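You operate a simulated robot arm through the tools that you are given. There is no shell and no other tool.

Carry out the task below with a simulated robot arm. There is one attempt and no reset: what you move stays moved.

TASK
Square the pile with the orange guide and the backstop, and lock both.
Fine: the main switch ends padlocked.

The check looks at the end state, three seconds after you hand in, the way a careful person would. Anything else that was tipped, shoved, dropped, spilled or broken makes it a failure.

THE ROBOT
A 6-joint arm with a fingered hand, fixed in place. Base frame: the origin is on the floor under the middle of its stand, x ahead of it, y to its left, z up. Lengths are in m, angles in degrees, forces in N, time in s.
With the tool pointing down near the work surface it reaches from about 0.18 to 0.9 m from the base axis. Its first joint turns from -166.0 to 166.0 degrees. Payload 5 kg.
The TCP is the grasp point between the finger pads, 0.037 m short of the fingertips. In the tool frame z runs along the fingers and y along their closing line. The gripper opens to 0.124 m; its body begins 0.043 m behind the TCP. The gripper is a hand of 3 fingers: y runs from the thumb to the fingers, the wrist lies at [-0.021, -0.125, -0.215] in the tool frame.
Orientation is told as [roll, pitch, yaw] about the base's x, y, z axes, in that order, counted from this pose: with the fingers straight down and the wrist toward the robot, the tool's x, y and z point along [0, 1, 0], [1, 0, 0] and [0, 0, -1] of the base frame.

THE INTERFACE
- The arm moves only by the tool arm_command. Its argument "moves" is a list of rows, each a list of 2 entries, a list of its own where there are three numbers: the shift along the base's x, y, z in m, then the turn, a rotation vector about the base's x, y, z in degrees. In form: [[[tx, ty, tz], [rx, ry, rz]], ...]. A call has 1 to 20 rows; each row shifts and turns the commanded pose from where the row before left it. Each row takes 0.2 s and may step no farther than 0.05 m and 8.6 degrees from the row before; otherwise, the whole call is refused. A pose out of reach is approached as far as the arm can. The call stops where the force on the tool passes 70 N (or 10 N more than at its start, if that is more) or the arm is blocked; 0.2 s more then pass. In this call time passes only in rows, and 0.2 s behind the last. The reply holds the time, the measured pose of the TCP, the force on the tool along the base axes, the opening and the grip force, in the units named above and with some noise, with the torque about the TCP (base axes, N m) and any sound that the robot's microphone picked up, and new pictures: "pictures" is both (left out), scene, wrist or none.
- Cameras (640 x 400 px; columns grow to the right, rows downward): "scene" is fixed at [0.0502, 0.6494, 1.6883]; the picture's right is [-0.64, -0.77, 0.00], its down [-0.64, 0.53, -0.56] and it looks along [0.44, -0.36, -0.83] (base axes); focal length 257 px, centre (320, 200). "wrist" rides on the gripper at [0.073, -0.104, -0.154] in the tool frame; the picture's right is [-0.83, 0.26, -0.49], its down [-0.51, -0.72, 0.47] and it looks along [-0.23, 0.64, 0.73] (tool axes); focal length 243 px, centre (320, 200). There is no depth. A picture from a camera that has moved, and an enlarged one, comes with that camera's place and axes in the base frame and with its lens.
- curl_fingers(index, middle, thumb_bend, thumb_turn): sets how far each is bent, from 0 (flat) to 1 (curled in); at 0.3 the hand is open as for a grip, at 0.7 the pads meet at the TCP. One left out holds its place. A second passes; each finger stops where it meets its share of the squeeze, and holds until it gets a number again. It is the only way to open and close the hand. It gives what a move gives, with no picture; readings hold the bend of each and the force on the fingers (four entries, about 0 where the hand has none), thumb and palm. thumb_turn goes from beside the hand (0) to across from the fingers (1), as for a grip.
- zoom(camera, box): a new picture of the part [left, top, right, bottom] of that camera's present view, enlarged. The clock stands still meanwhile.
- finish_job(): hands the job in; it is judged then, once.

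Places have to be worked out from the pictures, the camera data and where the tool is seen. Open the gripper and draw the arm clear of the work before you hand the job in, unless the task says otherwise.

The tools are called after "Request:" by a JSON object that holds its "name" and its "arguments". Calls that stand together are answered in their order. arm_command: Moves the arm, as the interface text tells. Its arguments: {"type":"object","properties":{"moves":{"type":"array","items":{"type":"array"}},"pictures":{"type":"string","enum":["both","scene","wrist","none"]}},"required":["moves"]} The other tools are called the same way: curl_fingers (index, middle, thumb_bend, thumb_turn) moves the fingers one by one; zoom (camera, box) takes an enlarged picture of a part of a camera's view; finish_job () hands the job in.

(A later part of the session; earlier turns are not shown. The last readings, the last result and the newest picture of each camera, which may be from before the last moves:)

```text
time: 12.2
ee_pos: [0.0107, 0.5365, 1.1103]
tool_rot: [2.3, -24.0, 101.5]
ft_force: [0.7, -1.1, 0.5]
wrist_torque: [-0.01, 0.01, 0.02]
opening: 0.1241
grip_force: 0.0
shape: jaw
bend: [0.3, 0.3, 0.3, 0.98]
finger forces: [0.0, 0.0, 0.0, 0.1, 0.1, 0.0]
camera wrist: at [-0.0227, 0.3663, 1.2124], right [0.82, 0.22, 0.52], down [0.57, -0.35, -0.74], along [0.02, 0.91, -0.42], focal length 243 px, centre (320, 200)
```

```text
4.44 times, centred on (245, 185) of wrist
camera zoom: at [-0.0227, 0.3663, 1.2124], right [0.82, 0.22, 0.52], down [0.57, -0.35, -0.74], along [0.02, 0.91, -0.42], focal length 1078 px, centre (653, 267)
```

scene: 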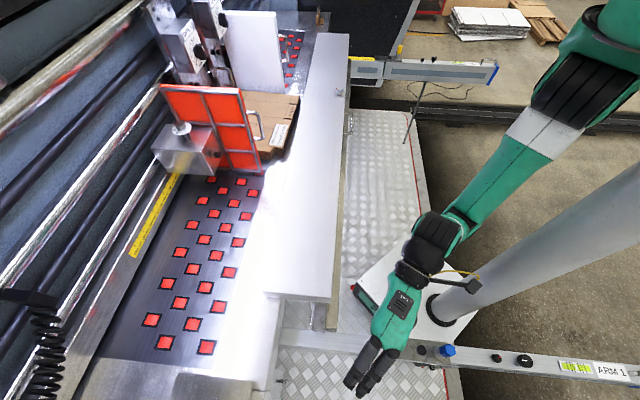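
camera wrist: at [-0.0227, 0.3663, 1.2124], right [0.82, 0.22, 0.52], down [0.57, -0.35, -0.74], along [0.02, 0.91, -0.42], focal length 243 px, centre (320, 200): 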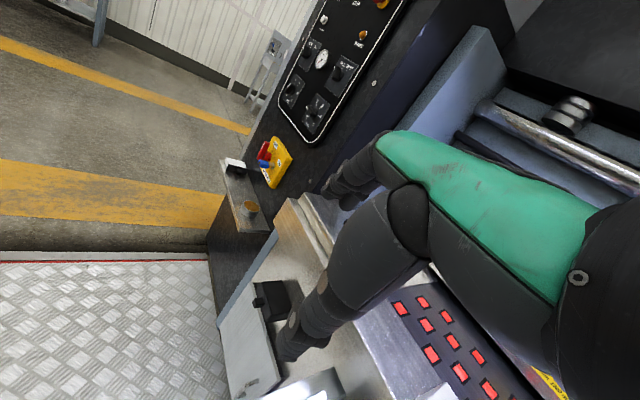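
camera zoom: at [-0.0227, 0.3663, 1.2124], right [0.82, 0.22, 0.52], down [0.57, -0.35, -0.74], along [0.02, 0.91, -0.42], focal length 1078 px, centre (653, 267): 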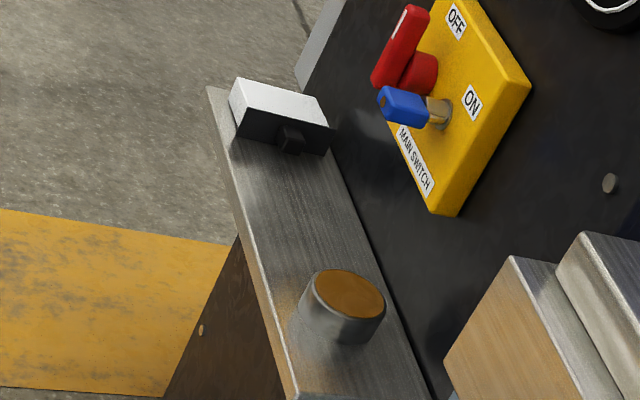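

The main switch (about (-0.24, 1.14, 0.85), beyond reach) is OFF with a blue padlock already through its hasp, so I leave it alone. Now I go back to inspect the orange guide's clamp box.

Request:
{"name": "arm_command", "arguments": {"moves": [[[0.0, 0.0, 0.0], [-7.6, -2.4, 0]], [[0.0, 0.0, 0.0], [-7.6, -2.4, 0]], [[0.0, 0.0, 0], [-7.6, -2.4, 0]], [[0.0433, -0.013, 0], [0, 0, -8]], [[0.0433, -0.013, 0], [0, 0, -8]], [[0.0433, -0.013, 0], [0, 0, -8]], [[0.0433, -0.013, 0], [0, 0, -8]], [[0.0433, -0.013, 0], [0, 0, -8]], [[0.0433, -0.013, 0], [0, 0, -8]], [[0.0433, -0.013, 0], [0, 0, -8]], [[0.0433, -0.013, 0], [0, 0, -8]], [[0.0433, -0.013, 0], [0, 0, -8]]], "pictures": "both"}}

```text
time: 14.8
ee_pos: [0.3988, 0.417, 1.1111]
tool_rot: [0.0, 0.0, 30.0]
ft_force: [0.0, 0.5, 0.7]
wrist_torque: [-0.02, -0.06, -0.06]
opening: 0.124
grip_force: 0.0
shape: jaw
bend: [0.3, 0.3, 0.3, 0.98]
finger forces: [0.0, 0.1, 0.0, 0.0, 0.0, 0.0]
camera wrist: at [0.2713, 0.4272, 1.2642], right [0.64, -0.59, 0.49], down [-0.37, -0.8, -0.47], along [0.67, 0.12, -0.73], focal length 243 px, centre (320, 200)
```

scene: 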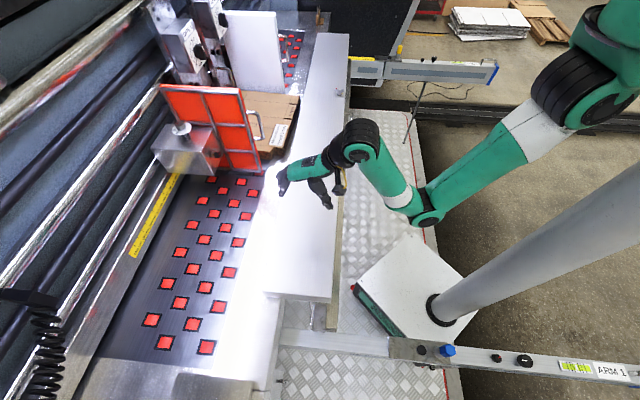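
wrist: 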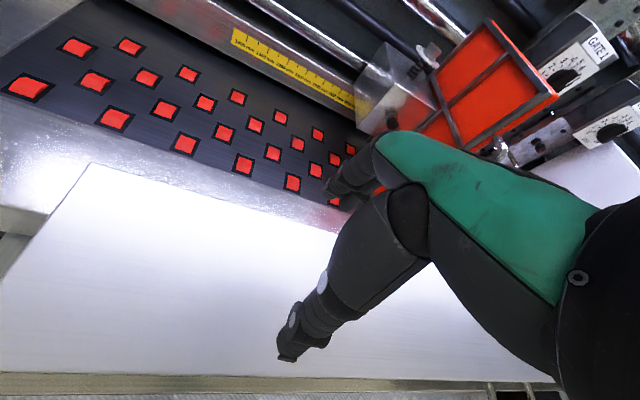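

Request:
{"name": "zoom", "arguments": {"camera": "wrist", "box": [340, 10, 460, 140]}}

Request:
{"name": "zoom", "arguments": {"camera": "wrist", "box": [220, 10, 400, 130]}}

Request:
{"name": "zoom", "arguments": {"camera": "wrist", "box": [460, 0, 640, 180]}}

Request:
{"name": "zoom", "arguments": {"camera": "scene", "box": [150, 110, 230, 180]}}

```text
3.08 times, centred on (400, 75) of wrist
camera zoom: at [0.2713, 0.4272, 1.2642], right [0.64, -0.59, 0.49], down [-0.37, -0.8, -0.47], along [0.67, 0.12, -0.73], focal length 746 px, centre (74, 585)
```

zoom: 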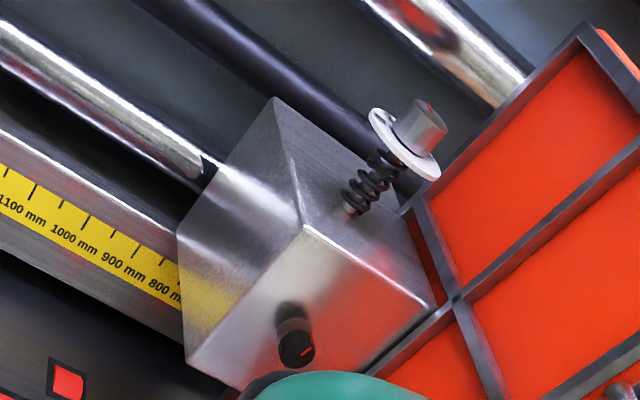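

```text
3.33 times, centred on (310, 70) of wrist
camera zoom: at [0.2713, 0.4272, 1.2642], right [0.64, -0.59, 0.49], down [-0.37, -0.8, -0.47], along [0.67, 0.12, -0.73], focal length 809 px, centre (353, 633)
```

zoom: 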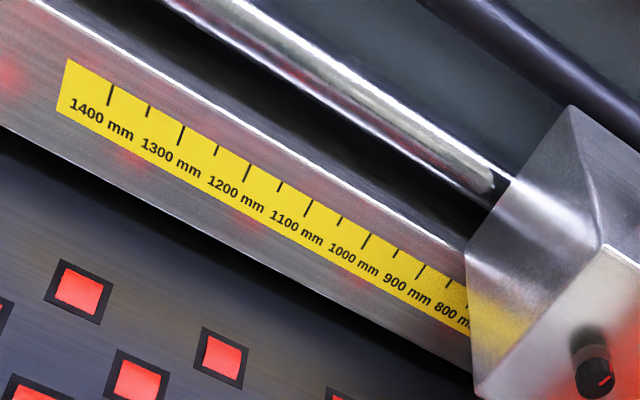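

```text
2.22 times, centred on (550, 90) of wrist
camera zoom: at [0.2713, 0.4272, 1.2642], right [0.64, -0.59, 0.49], down [-0.37, -0.8, -0.47], along [0.67, 0.12, -0.73], focal length 539 px, centre (-191, 444)
```

zoom: 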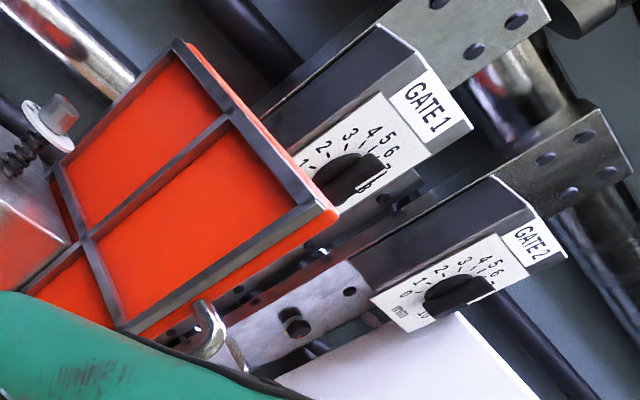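

```text
5.71 times, centred on (190, 145) of scene
camera zoom: at [0.0502, 0.6494, 1.6883], right [-0.64, -0.77, 0.0], down [-0.64, 0.53, -0.56], along [0.44, -0.36, -0.83], focal length 1468 px, centre (1063, 514)
```

zoom: 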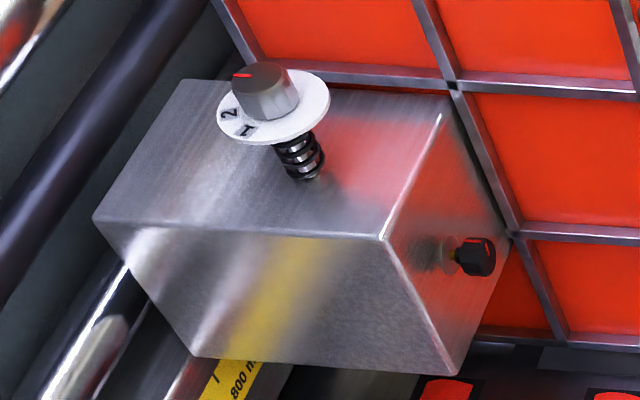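

The clamp box carries a spring-loaded dial on top and a black knob with a red line on the robot-facing side (about (0.743,0.524,1.058)). I approach tilted forward to get a close look at that knob and its marks.

Request:
{"name": "arm_command", "arguments": {"moves": [[[0.029, -0.0041, -0.0043], [0, 0, 7.5]], [[0.029, -0.0041, -0.0043], [0, 0, 7.5]], [[0.029, -0.0041, -0.0043], [4.24, -4.24, 0]], [[0.029, -0.0041, -0.0043], [4.24, -4.24, 0]], [[0.029, -0.0041, -0.0043], [4.24, -4.24, 0]], [[0.029, -0.0041, -0.0043], [4.24, -4.24, 0]], [[0.029, -0.0041, -0.0043], [4.24, -4.24, 0]]], "pictures": "both"}}

```text
time: 16.4
ee_pos: [0.6028, 0.3896, 1.0805]
tool_rot: [-0.1, -30.1, 45.0]
ft_force: [0.3, 0.0, -0.2]
wrist_torque: [-0.04, -0.03, -0.03]
opening: 0.1239
grip_force: 0.0
shape: jaw
bend: [0.3, 0.3, 0.3, 0.98]
finger forces: [0.0, 0.0, 0.0, 0.1, 0.0, 0.0]
camera wrist: at [0.4327, 0.3224, 1.1614], right [0.57, -0.6, 0.56], down [0.09, -0.63, -0.77], along [0.82, 0.49, -0.31], focal length 243 px, centre (320, 200)
```

scene: 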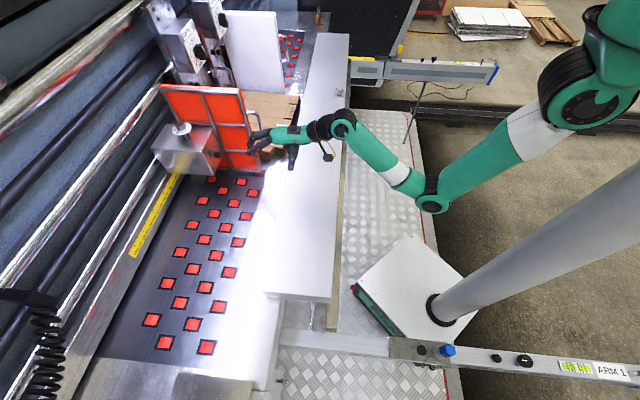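
wrist: 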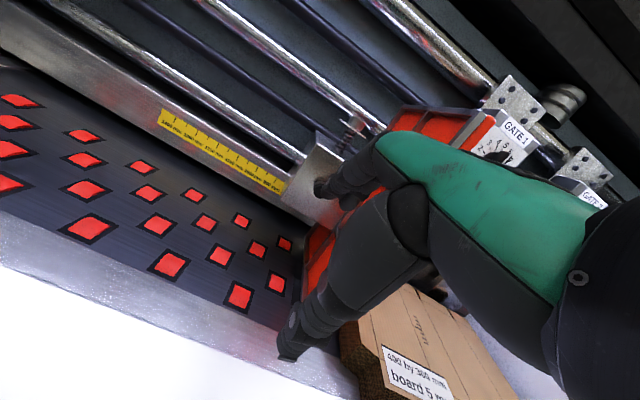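

The fingers hide the knob; I yaw about −16° and pull back a little so it comes into the clear left half of the picture.

Request:
{"name": "arm_command", "arguments": {"moves": [[[-0.01, -0.02, 0.0], [0, 0, -8]], [[-0.01, -0.02, 0.0], [0, 0, -8]], [[-0.01, -0.02, 0.0], [0, 0, -6]]], "pictures": "wrist"}}

```text
time: 17.2
ee_pos: [0.5712, 0.3297, 1.0813]
tool_rot: [-0.1, -30.0, 23.0]
ft_force: [0.0, -0.2, 0.5]
wrist_torque: [-0.01, 0.02, -0.05]
opening: 0.1239
grip_force: 0.2
shape: jaw
bend: [0.3, 0.3, 0.3, 0.98]
finger forces: [0.0, 0.0, 0.0, 0.0, 0.0, 0.0]
camera wrist: at [0.3887, 0.3306, 1.1626], right [0.31, -0.77, 0.56], down [-0.16, -0.62, -0.77], along [0.94, 0.15, -0.31], focal length 243 px, centre (320, 200)
```

wrist: 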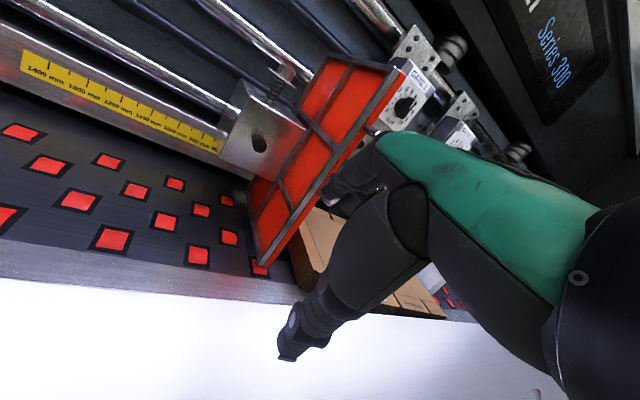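

Request:
{"name": "zoom", "arguments": {"camera": "wrist", "box": [215, 90, 305, 180]}}

Request:
{"name": "zoom", "arguments": {"camera": "wrist", "box": [245, 120, 275, 160]}}

Request:
{"name": "zoom", "arguments": {"camera": "wrist", "box": [280, 20, 500, 200]}}

Request:
{"name": "zoom", "arguments": {"camera": "wrist", "box": [120, 90, 240, 170]}}

```text
4.44 times, centred on (260, 135) of wrist
camera zoom: at [0.3887, 0.3306, 1.1626], right [0.31, -0.77, 0.56], down [-0.16, -0.62, -0.77], along [0.94, 0.15, -0.31], focal length 1078 px, centre (587, 489)
```

zoom: 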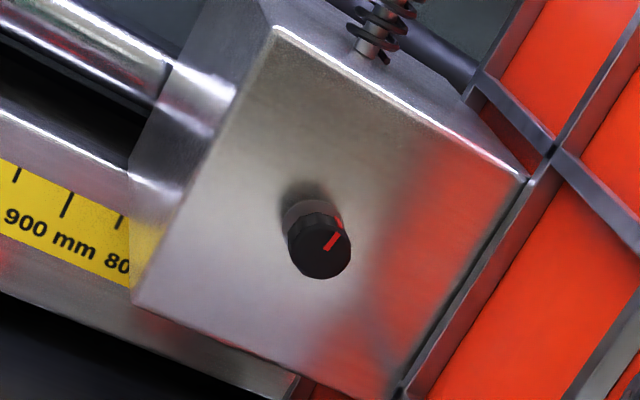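

```text
10.00 times, centred on (260, 140) of wrist
camera zoom: at [0.3887, 0.3306, 1.1626], right [0.31, -0.77, 0.56], down [-0.16, -0.62, -0.77], along [0.94, 0.15, -0.31], focal length 2426 px, centre (920, 800)
```

zoom: 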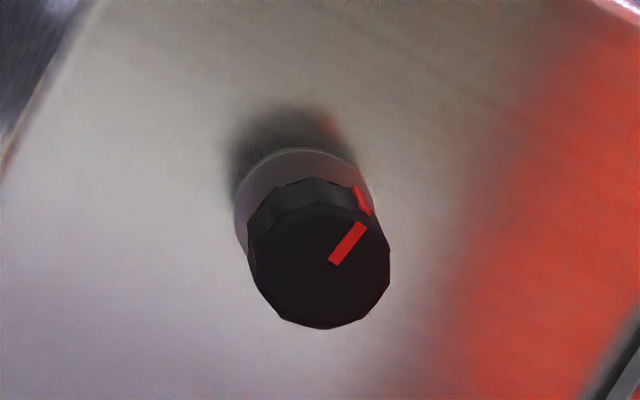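

```text
2.22 times, centred on (390, 110) of wrist
camera zoom: at [0.3887, 0.3306, 1.1626], right [0.31, -0.77, 0.56], down [-0.16, -0.62, -0.77], along [0.94, 0.15, -0.31], focal length 539 px, centre (164, 400)
```

zoom: 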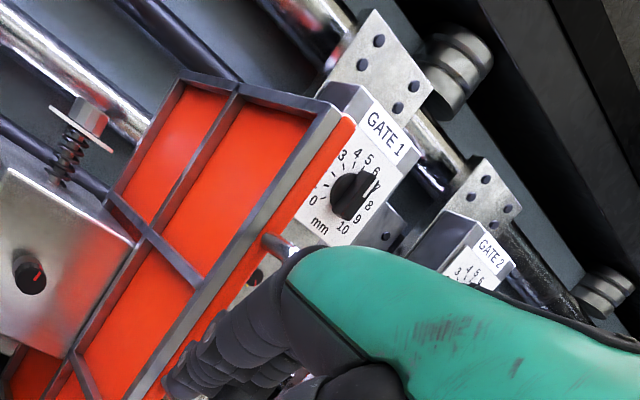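

```text
5.00 times, centred on (180, 130) of wrist
camera zoom: at [0.3887, 0.3306, 1.1626], right [0.31, -0.77, 0.56], down [-0.16, -0.62, -0.77], along [0.94, 0.15, -0.31], focal length 1213 px, centre (1020, 550)
```

zoom: 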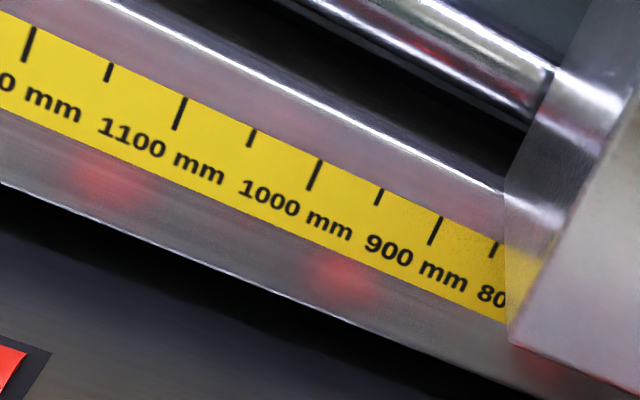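

The side knob has a red line pointing up-right and no reference mark. Next I back off to get a clean view of the guide's handle and the gap to the pile.

Request:
{"name": "arm_command", "arguments": {"moves": [[[-0.01, -0.04, 0.02], [-2.93, 6.9, 0]], [[0.01, -0.04, 0.02], [-2.93, 6.9, 0]], [[0.02, -0.04, 0.02], [-2.93, 6.9, 0]], [[0.02, -0.04, 0.01], [-2.93, 6.9, 0]], [[0.02, -0.03, 0.0], [0, 0, 0]], [[0.02, -0.03, 0.0], [0, 0, 0]]], "pictures": "both"}}

```text
time: 18.6
ee_pos: [0.6508, 0.1115, 1.1494]
tool_rot: [0.0, -0.1, 23.2]
ft_force: [-0.2, -0.4, -0.9]
wrist_torque: [-0.02, 0.0, 0.0]
opening: 0.124
grip_force: 0.1
shape: jaw
bend: [0.3, 0.3, 0.3, 0.98]
finger forces: [0.0, 0.1, 0.0, 0.0, 0.0, 0.0]
camera wrist: at [0.5276, 0.1354, 1.303], right [0.57, -0.66, 0.49], down [-0.47, -0.75, -0.47], along [0.68, 0.04, -0.73], focal length 243 px, centre (320, 200)
```

scene: 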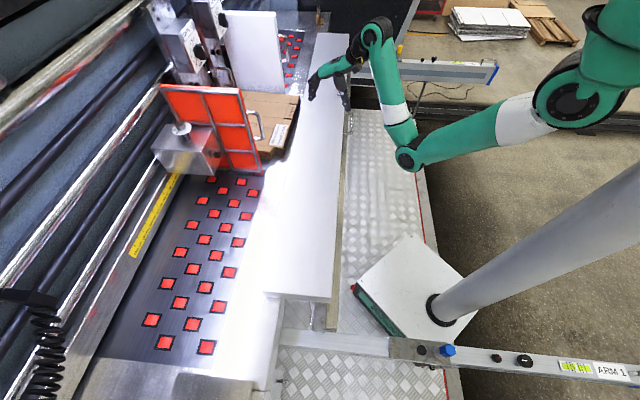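
wrist: 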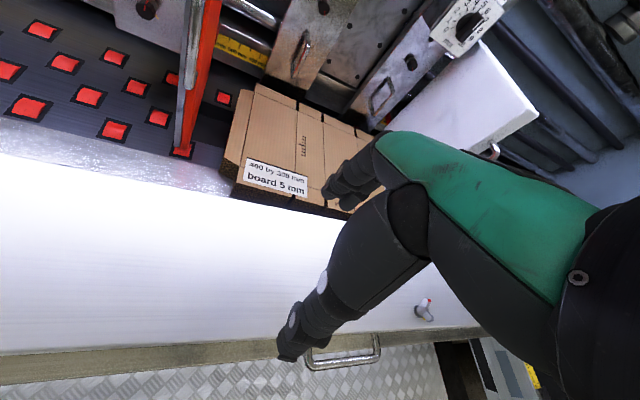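

Request:
{"name": "zoom", "arguments": {"camera": "wrist", "box": [120, 0, 280, 170]}}

Request:
{"name": "zoom", "arguments": {"camera": "wrist", "box": [200, 60, 400, 230]}}

Request:
{"name": "zoom", "arguments": {"camera": "wrist", "box": [400, 280, 450, 330]}}

Request:
{"name": "zoom", "arguments": {"camera": "scene", "box": [235, 95, 305, 185]}}

```text
2.35 times, centred on (200, 85) of wrist
camera zoom: at [0.5276, 0.1354, 1.303], right [0.57, -0.66, 0.49], down [-0.47, -0.75, -0.47], along [0.68, 0.04, -0.73], focal length 571 px, centre (602, 471)
```

zoom: 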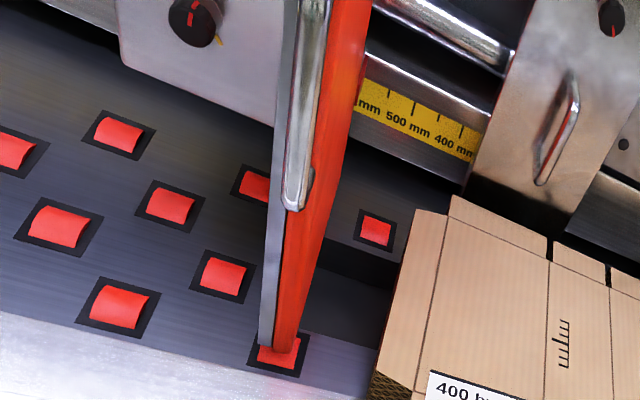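

```text
2.35 times, centred on (300, 145) of wrist
camera zoom: at [0.5276, 0.1354, 1.303], right [0.57, -0.66, 0.49], down [-0.47, -0.75, -0.47], along [0.68, 0.04, -0.73], focal length 571 px, centre (367, 329)
```

zoom: 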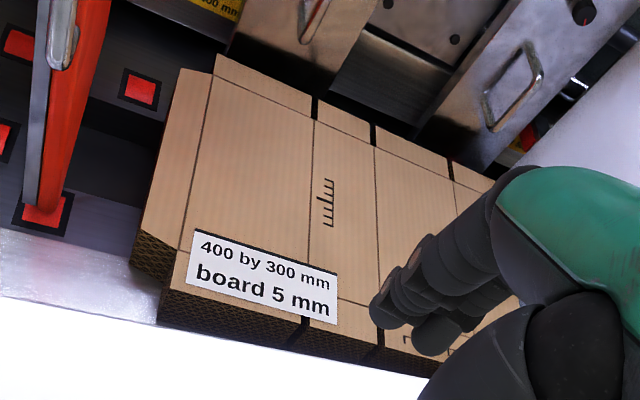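

```text
8.00 times, centred on (425, 305) of wrist
camera zoom: at [0.5276, 0.1354, 1.303], right [0.57, -0.66, 0.49], down [-0.47, -0.75, -0.47], along [0.68, 0.04, -0.73], focal length 1941 px, centre (-520, -640)
```

zoom: 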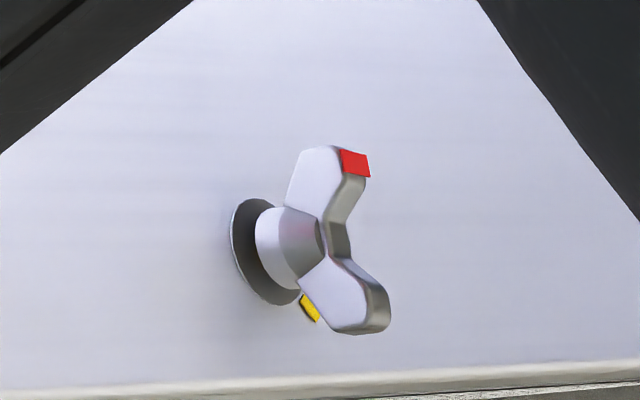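

```text
4.44 times, centred on (270, 140) of scene
camera zoom: at [0.0502, 0.6494, 1.6883], right [-0.64, -0.77, 0.0], down [-0.64, 0.53, -0.56], along [0.44, -0.36, -0.83], focal length 1142 px, centre (542, 467)
```

zoom: 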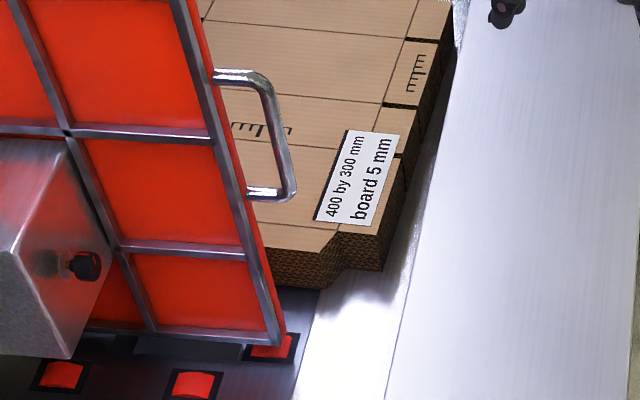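

Both locks show a red mark and a yellow reference mark, currently about half a turn apart, so both look unlocked. The guide's handle bar stands at about (0.714, 0.361), z 1.07–1.16; I close the fingers into a pusher and move to its left side.

Request:
{"name": "curl_fingers", "arguments": {"index": 0.7, "middle": 0.7, "thumb_bend": 0.7}}

Request:
{"name": "arm_command", "arguments": {"moves": [[[-0.035, 0.035, 0.0], [0, 0, 4]], [[-0.033, 0.035, 0.0], [0, 0, 4]], [[-0.033, 0.035, 0.0], [0, 0, 4]], [[0, 0.045, 0.0], [0, 0, 4]], [[0, 0.045, -0.01], [0, 0, 3]], [[0, 0.045, -0.01], [0, 0, 3]], [[0, 0.045, -0.01], [0, 0, 0]]], "pictures": "both"}}

```text
time: 19.6
ee_pos: [0.6507, 0.1103, 1.1496]
tool_rot: [0.0, 0.1, 23.1]
ft_force: [-0.8, 0.1, 0.5]
wrist_torque: [0.02, -0.02, 0.03]
opening: 0.0073
grip_force: 0.1
shape: fingers
bend: [0.7, 0.7, 0.7, 0.98]
finger forces: [0.1, 0.0, 0.1, 0.0, 0.0, 0.0]
```

```text
time: 21.2
ee_pos: [0.5587, 0.3947, 1.1094]
tool_rot: [-0.2, 0.1, 45.1]
ft_force: [0.4, -0.3, -1.0]
wrist_torque: [0.03, 0.04, 0.0]
opening: 0.007
grip_force: 0.0
shape: fingers
bend: [0.7, 0.7, 0.7, 0.98]
finger forces: [0.0, 0.0, 0.1, 0.1, 0.0, 0.0]
out of reach, approached as far as the arm can: row 2, 3
camera wrist: at [0.4333, 0.3719, 1.2621], right [0.77, -0.4, 0.49], down [-0.15, -0.87, -0.47], along [0.62, 0.29, -0.73], focal length 243 px, centre (320, 200)
```

scene: 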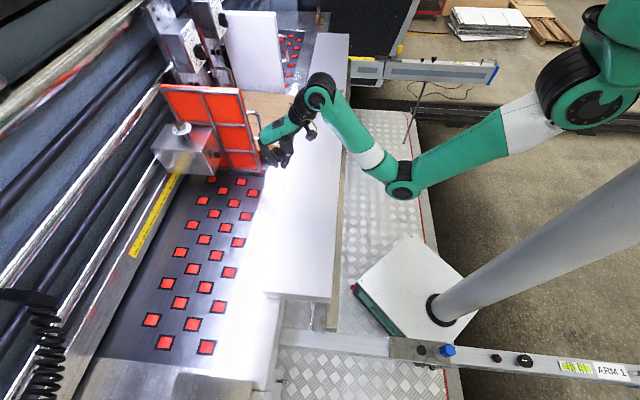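
wrist: 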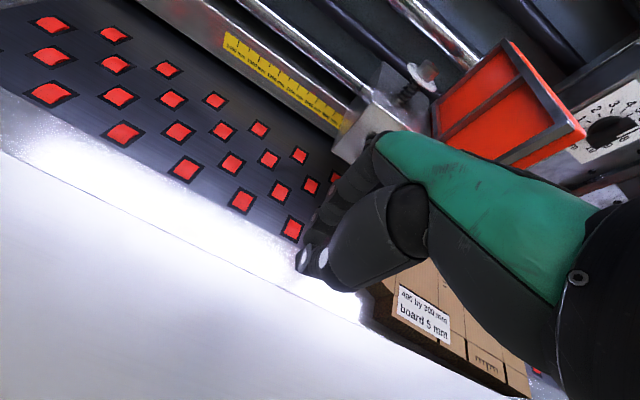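

TCP is at u=0.674, v=0.116 in the machine frame (u along feed, v along the rail). I step forward beside the handle bar and take a look before pushing.

Request:
{"name": "arm_command", "arguments": {"moves": [[[0.031, 0.0073, 0], [0, 0, 0]], [[0.031, 0.0073, 0], [0, 0, 0]], [[0.031, 0.0073, 0], [0, 0, 0]]], "pictures": "both"}}

Request:
{"name": "zoom", "arguments": {"camera": "scene", "box": [220, 90, 320, 190]}}

```text
time: 22.0
ee_pos: [0.6519, 0.4179, 1.1078]
tool_rot: [-0.1, 0.0, 45.0]
ft_force: [0.2, 0.5, 0.8]
wrist_torque: [0.0, 0.0, 0.01]
opening: 0.0071
grip_force: 0.0
shape: fingers
bend: [0.7, 0.7, 0.7, 0.98]
finger forces: [0.0, 0.0, 0.1, 0.0, 0.0, 0.0]
camera wrist: at [0.526, 0.3942, 1.2627], right [0.77, -0.4, 0.49], down [-0.15, -0.87, -0.47], along [0.62, 0.29, -0.73], focal length 243 px, centre (320, 200)
```

scene: 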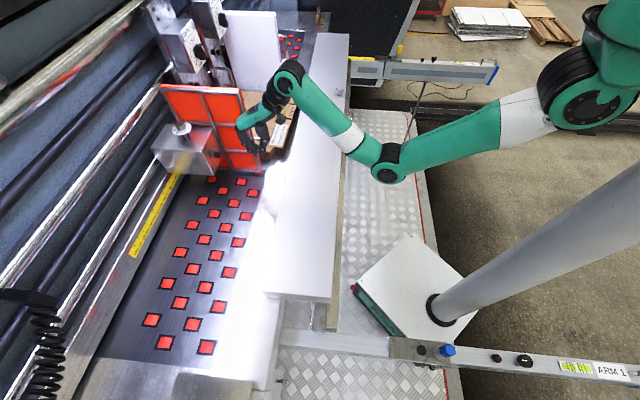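
wrist: 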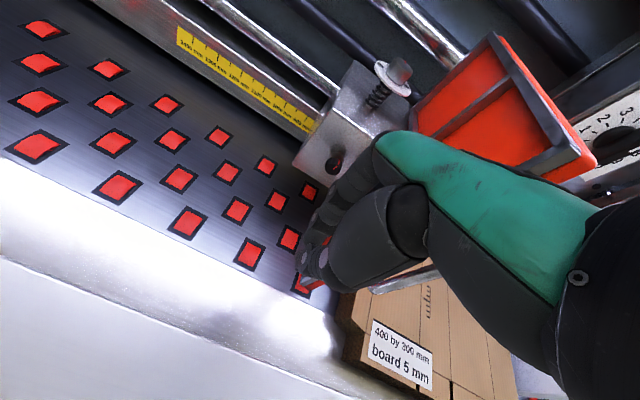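

```text
4.00 times, centred on (270, 140) of scene
camera zoom: at [0.0502, 0.6494, 1.6883], right [-0.64, -0.77, 0.0], down [-0.64, 0.53, -0.56], along [0.44, -0.36, -0.83], focal length 1028 px, centre (520, 440)
```

zoom: 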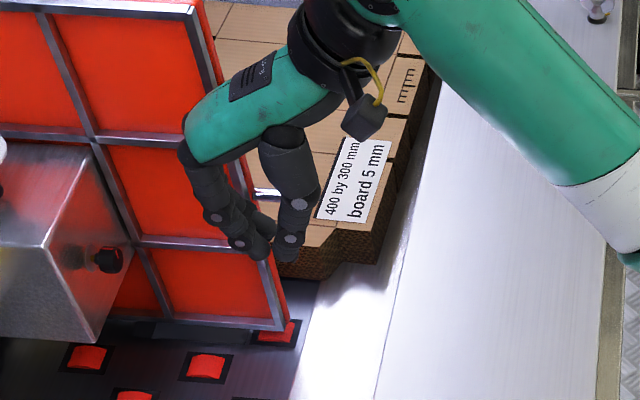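

The closed hand is just left of the handle bar. I push along +c in 1 cm steps, watching the force.

Request:
{"name": "arm_command", "arguments": {"moves": [[[0.00707, -0.00707, 0], [0, 0, 0]], [[0.00707, -0.00707, 0], [0, 0, 0]], [[0.00707, -0.00707, 0], [0, 0, 0]], [[0.00707, -0.00707, 0], [0, 0, 0]]], "pictures": "scene"}}

Request:
{"name": "zoom", "arguments": {"camera": "scene", "box": [140, 70, 320, 190]}}

```text
time: 23.0
ee_pos: [0.6787, 0.3912, 1.1091]
tool_rot: [0.1, 0.0, 45.1]
ft_force: [0.5, -0.3, -0.1]
wrist_torque: [-0.01, 0.02, 0.0]
opening: 0.007
grip_force: 0.1
shape: fingers
bend: [0.7, 0.7, 0.7, 0.98]
finger forces: [0.0, 0.0, 0.0, 0.0, 0.0, 0.1]
```

scene: 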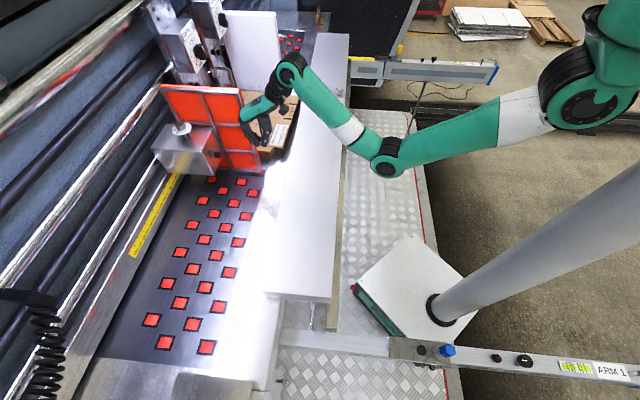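

```text
3.33 times, centred on (230, 130) of scene
camera zoom: at [0.0502, 0.6494, 1.6883], right [-0.64, -0.77, 0.0], down [-0.64, 0.53, -0.56], along [0.44, -0.36, -0.83], focal length 856 px, centre (620, 433)
```

zoom: 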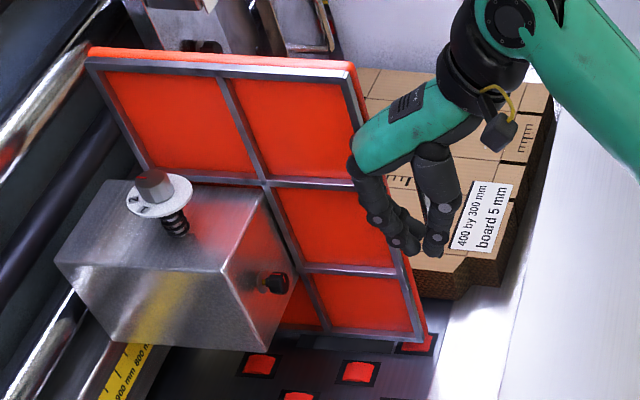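

No contact force yet (TCP v=0.203). I continue in small steps.

Request:
{"name": "arm_command", "arguments": {"moves": [[[0.00354, -0.00354, 0], [0, 0, 0]], [[0.00354, -0.00354, 0], [0, 0, 0]], [[0.00354, -0.00354, 0], [0, 0, 0]], [[0.00354, -0.00354, 0], [0, 0, 0]]], "pictures": "scene"}}

Request:
{"name": "zoom", "arguments": {"camera": "scene", "box": [140, 70, 320, 190]}}

```text
time: 24.0
ee_pos: [0.695, 0.3778, 1.1081]
tool_rot: [-0.1, 0.0, 45.0]
ft_force: [-3.7, -2.5, 0.7]
wrist_torque: [0.14, -0.25, -0.07]
opening: 0.007
grip_force: 1.6
shape: fingers
bend: [0.7, 0.7, 0.7, 0.98]
finger forces: [0.1, 0.5, 0.1, 0.1, 0.0, 3.1]
```

scene: 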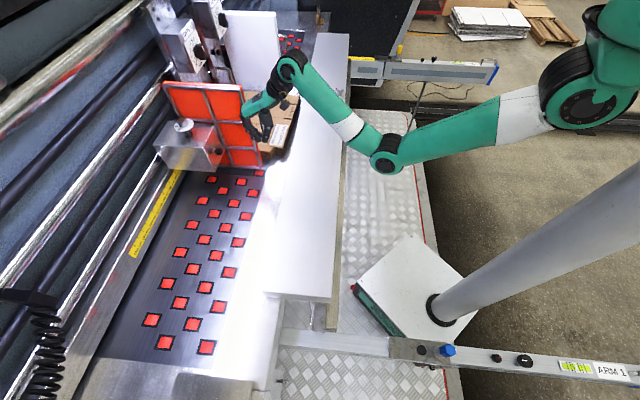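

```text
3.33 times, centred on (230, 130) of scene
camera zoom: at [0.0502, 0.6494, 1.6883], right [-0.64, -0.77, 0.0], down [-0.64, 0.53, -0.56], along [0.44, -0.36, -0.83], focal length 856 px, centre (620, 433)
```

zoom: 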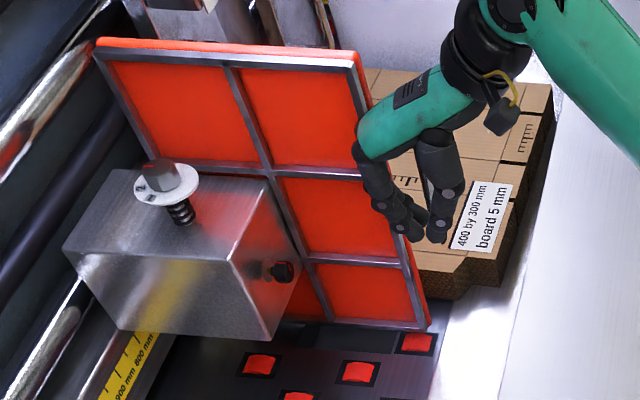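

The guide slides with only a few newtons, so it is unlocked. The palm feels about 3 N toward −f, so I ease back 6 mm along −f and keep pushing along +c in small steps.

Request:
{"name": "arm_command", "arguments": {"moves": [[[-0.0042, -0.0042, 0], [0, 0, 0]], [[0.00354, -0.00354, 0], [0, 0, 0]], [[0.00354, -0.00354, 0], [0, 0, 0]], [[0.00354, -0.00354, 0], [0, 0, 0]], [[0.00354, -0.00354, 0], [0, 0, 0]]], "pictures": "scene"}}

Request:
{"name": "zoom", "arguments": {"camera": "scene", "box": [140, 70, 320, 190]}}

```text
time: 25.2
ee_pos: [0.7035, 0.3588, 1.1102]
tool_rot: [-0.1, 0.0, 44.9]
ft_force: [-0.3, 0.1, -0.7]
wrist_torque: [0.0, -0.04, 0.07]
opening: 0.0071
grip_force: 0.3
shape: fingers
bend: [0.7, 0.7, 0.7, 0.98]
finger forces: [0.1, 1.1, 0.1, 0.1, 0.0, 0.1]
```

scene: 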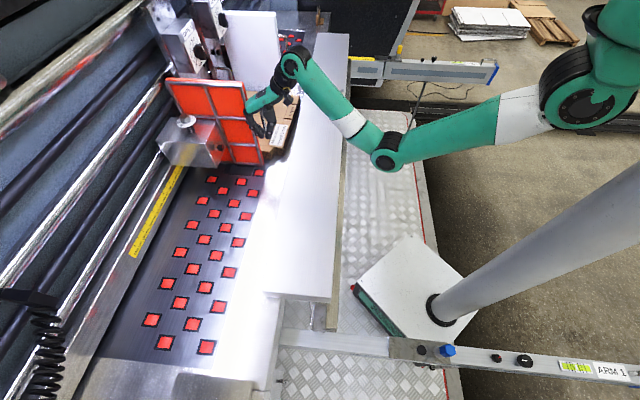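

```text
3.33 times, centred on (230, 130) of scene
camera zoom: at [0.0502, 0.6494, 1.6883], right [-0.64, -0.77, 0.0], down [-0.64, 0.53, -0.56], along [0.44, -0.36, -0.83], focal length 856 px, centre (620, 433)
```

zoom: 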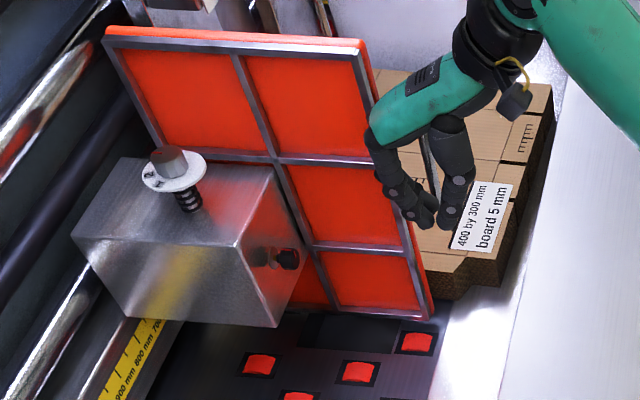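

The guide follows with about 1 N. I continue toward the pile with 7 mm steps, then look.

Request:
{"name": "arm_command", "arguments": {"moves": [[[0.005, -0.005, 0], [0, 0, 0]], [[0.005, -0.005, 0], [0, 0, 0]], [[0.005, -0.005, 0], [0, 0, 0]], [[0.005, -0.005, 0], [0, 0, 0]]], "pictures": "both"}}

Request:
{"name": "zoom", "arguments": {"camera": "scene", "box": [160, 60, 340, 180]}}

```text
time: 26.2
ee_pos: [0.7223, 0.3386, 1.1086]
tool_rot: [0.0, 0.1, 45.0]
ft_force: [-0.3, 3.1, -0.2]
wrist_torque: [-0.03, -0.05, 0.1]
opening: 0.0071
grip_force: 1.1
shape: fingers
bend: [0.7, 0.7, 0.7, 0.98]
finger forces: [0.1, 1.9, 0.0, 0.0, 0.0, 0.1]
camera wrist: at [0.5966, 0.316, 1.2624], right [0.77, -0.4, 0.49], down [-0.15, -0.87, -0.47], along [0.62, 0.29, -0.73], focal length 243 px, centre (320, 200)
```

scene: 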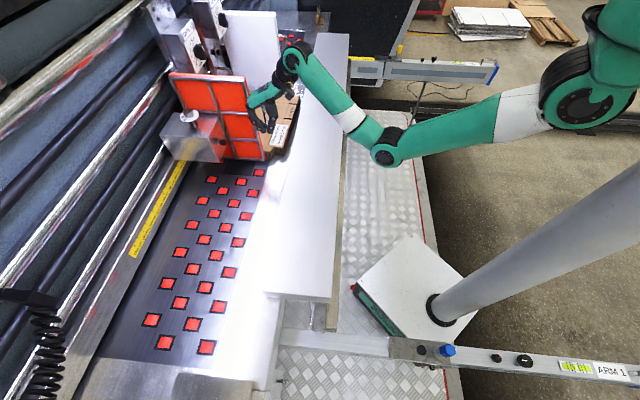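
wrist: 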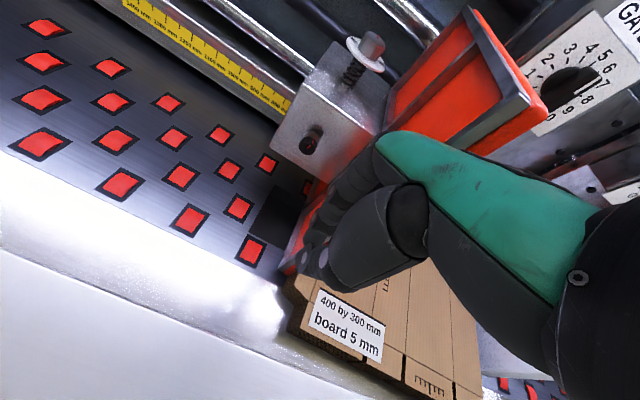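

```text
3.33 times, centred on (250, 120) of scene
camera zoom: at [0.0502, 0.6494, 1.6883], right [-0.64, -0.77, 0.0], down [-0.64, 0.53, -0.56], along [0.44, -0.36, -0.83], focal length 856 px, centre (553, 467)
```

zoom: 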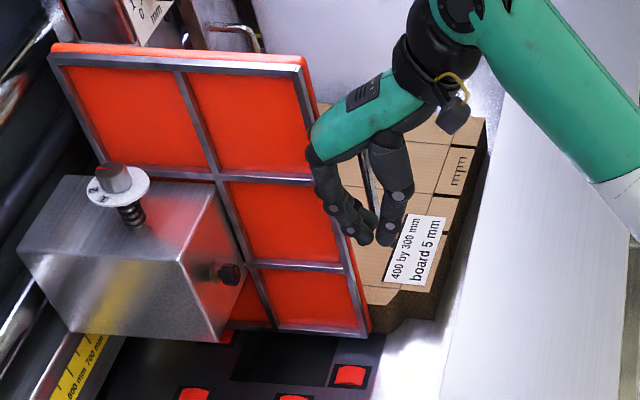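

Guide is now close to the pile (TCP v=0.271, ~3 N). I continue in 5 mm steps.

Request:
{"name": "arm_command", "arguments": {"moves": [[[0.00354, -0.00354, 0], [0, 0, 0]], [[0.00354, -0.00354, 0], [0, 0, 0]], [[0.00354, -0.00354, 0], [0, 0, 0]], [[0.00354, -0.00354, 0], [0, 0, 0]], [[0.00354, -0.00354, 0], [0, 0, 0]]], "pictures": "both"}}

Request:
{"name": "zoom", "arguments": {"camera": "wrist", "box": [220, 100, 520, 400]}}

Request:
{"name": "zoom", "arguments": {"camera": "scene", "box": [160, 60, 340, 180]}}

```text
time: 27.4
ee_pos: [0.7398, 0.3214, 1.1083]
tool_rot: [-0.1, 0.0, 44.9]
ft_force: [-2.6, 4.8, 0.1]
wrist_torque: [-0.1, -0.04, 0.31]
opening: 0.0071
grip_force: 2.4
shape: fingers
bend: [0.7, 0.7, 0.7, 0.98]
finger forces: [0.0, 5.1, 0.0, 0.2, 0.0, 0.0]
camera wrist: at [0.6139, 0.2983, 1.2624], right [0.77, -0.4, 0.49], down [-0.15, -0.87, -0.47], along [0.62, 0.29, -0.73], focal length 243 px, centre (320, 200)
```

scene: 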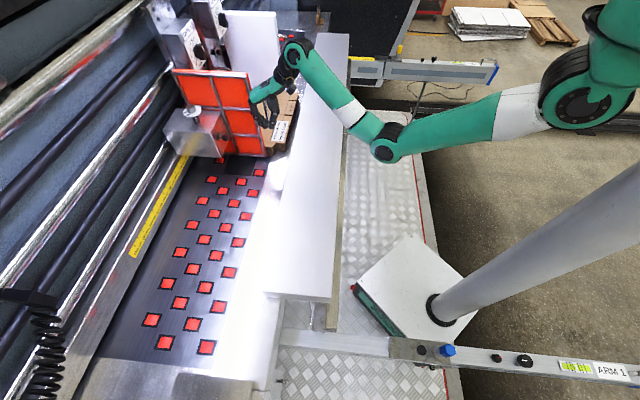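
wrist: 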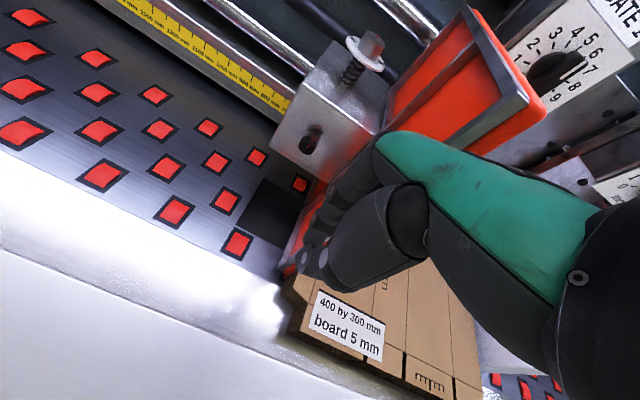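

```text
1.33 times, centred on (370, 250) of wrist
camera zoom: at [0.6139, 0.2983, 1.2624], right [0.77, -0.4, 0.49], down [-0.15, -0.87, -0.47], along [0.62, 0.29, -0.73], focal length 324 px, centre (253, 133)
```

zoom: 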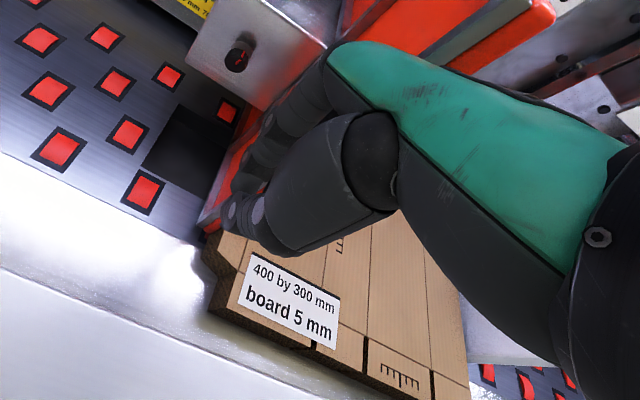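

```text
3.33 times, centred on (250, 120) of scene
camera zoom: at [0.0502, 0.6494, 1.6883], right [-0.64, -0.77, 0.0], down [-0.64, 0.53, -0.56], along [0.44, -0.36, -0.83], focal length 856 px, centre (553, 467)
```

zoom: 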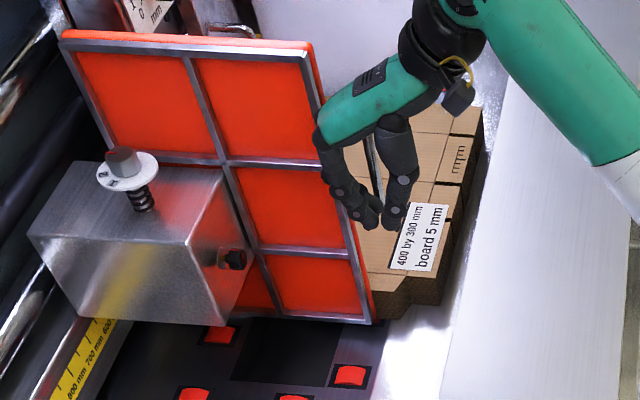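

The pile now moves with the guide (~5 N). I keep pushing in 5 mm steps toward the white plate, checking the force.

Request:
{"name": "arm_command", "arguments": {"moves": [[[0.00354, -0.00354, 0], [0, 0, 0]], [[0.00354, -0.00354, 0], [0, 0, 0]], [[0.00354, -0.00354, 0], [0, 0, 0]], [[0.00354, -0.00354, 0], [0, 0, 0]], [[0.00354, -0.00354, 0], [0, 0, 0]]], "pictures": "scene"}}

Request:
{"name": "zoom", "arguments": {"camera": "wrist", "box": [220, 100, 520, 400]}}

Request:
{"name": "zoom", "arguments": {"camera": "scene", "box": [190, 60, 330, 160]}}

```text
time: 28.6
ee_pos: [0.7539, 0.3091, 1.1087]
tool_rot: [0.1, 0.0, 45.5]
ft_force: [-30.9, 22.5, 3.3]
wrist_torque: [-0.65, -1.13, 1.5]
opening: 0.0067
grip_force: 19.1
shape: fingers
bend: [0.7, 0.7, 0.7, 0.98]
finger forces: [0.1, 37.8, 0.1, 0.0, 0.0, 0.3]
```

scene: 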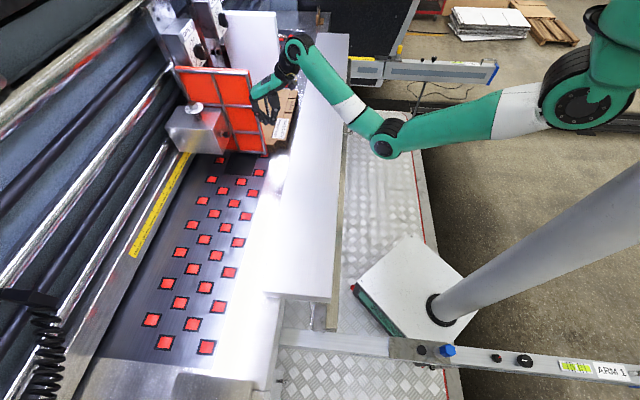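

```text
1.33 times, centred on (370, 250) of wrist
camera zoom: at [0.6291, 0.2838, 1.2628], right [0.78, -0.4, 0.49], down [-0.14, -0.87, -0.47], along [0.61, 0.3, -0.73], focal length 324 px, centre (253, 133)
```

zoom: 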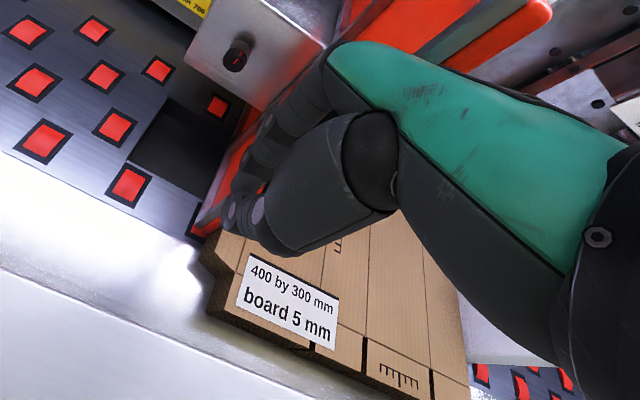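

```text
4.00 times, centred on (260, 110) of scene
camera zoom: at [0.0502, 0.6494, 1.6883], right [-0.64, -0.77, 0.0], down [-0.64, 0.53, -0.56], along [0.44, -0.36, -0.83], focal length 1028 px, centre (560, 560)
```

zoom: 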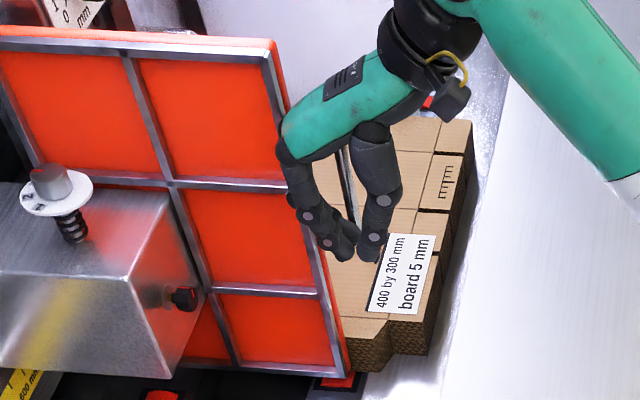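

Force jumped to ~38 N: the pile is against something. I relieve the push by backing off about 8 mm and draw the hand back, then look at the pile from another viewpoint.

Request:
{"name": "arm_command", "arguments": {"moves": [[[-0.00354, 0.00354, 0], [0, 0, 0]], [[-0.00354, 0.00354, 0], [0, 0, 0]], [[-0.00354, 0.00354, 0], [0, 0, 0]], [[-0.00354, 0.00354, 0], [0, 0, 0]]], "pictures": "scene"}}

Request:
{"name": "zoom", "arguments": {"camera": "scene", "box": [190, 60, 330, 160]}}

```text
time: 29.6
ee_pos: [0.7442, 0.3181, 1.1093]
tool_rot: [-0.1, -0.1, 45.1]
ft_force: [0.0, 0.6, 0.2]
wrist_torque: [0.03, 0.0, 0.03]
opening: 0.0071
grip_force: 0.0
shape: fingers
bend: [0.7, 0.7, 0.7, 0.98]
finger forces: [0.0, 0.1, 0.0, 0.0, 0.0, 0.0]
```

scene: 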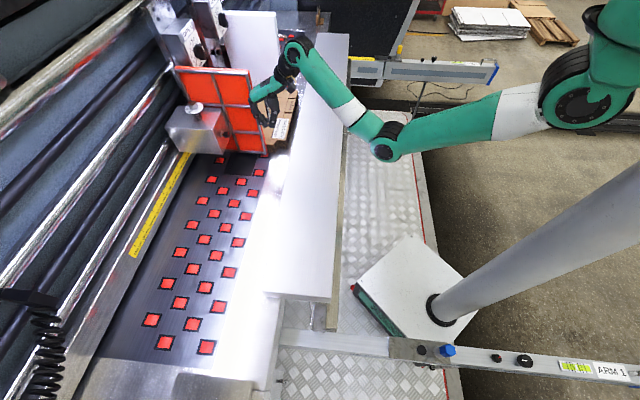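

```text
4.00 times, centred on (260, 110) of scene
camera zoom: at [0.0502, 0.6494, 1.6883], right [-0.64, -0.77, 0.0], down [-0.64, 0.53, -0.56], along [0.44, -0.36, -0.83], focal length 1028 px, centre (560, 560)
```

zoom: 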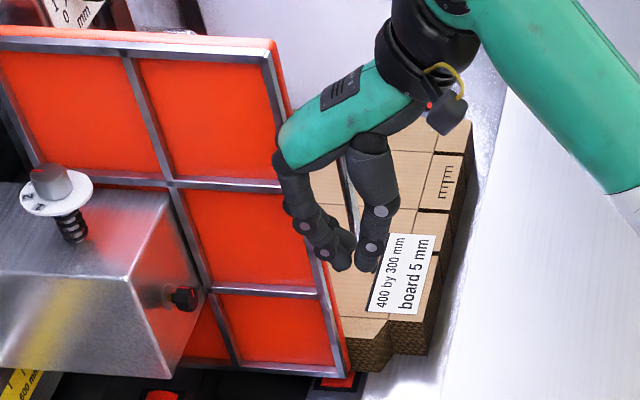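

The guide stays where it was pushed. I retreat along −f and rise for a view of the pile's right edge against the white plate.

Request:
{"name": "arm_command", "arguments": {"moves": [[[-0.025, -0.025, 0.0], [0, 0, 0]], [[-0.025, -0.025, 0.0], [0, 0, 0]], [[-0.02, -0.03, 0.01], [0, 0, -7]], [[0.0, -0.045, 0.01], [0, 0, -7]], [[0.0, -0.045, 0.02], [0, 0, -7]], [[0.01, -0.045, 0.02], [0, 0, -7]], [[0.01, -0.045, 0.02], [0, 0, -7]], [[0.01, -0.045, 0.01], [0, 0, -7]]], "pictures": "both"}}

Request:
{"name": "zoom", "arguments": {"camera": "scene", "box": [160, 50, 340, 190]}}

```text
refused: row 6 steps farther than a row can; nothing moved
```

```text
2.86 times, centred on (250, 120) of scene
camera zoom: at [0.0502, 0.6494, 1.6883], right [-0.64, -0.77, 0.0], down [-0.64, 0.53, -0.56], along [0.44, -0.36, -0.83], focal length 734 px, centre (520, 429)
```

zoom: 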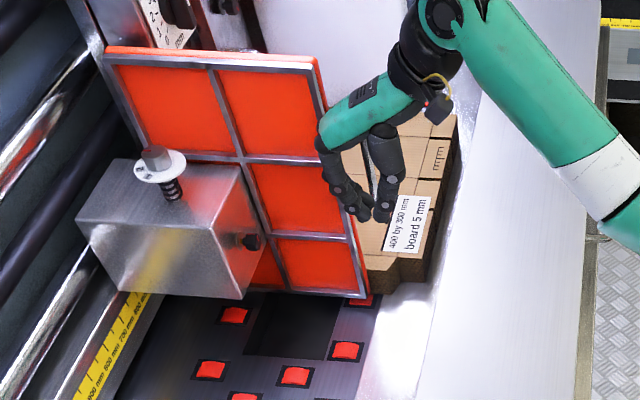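

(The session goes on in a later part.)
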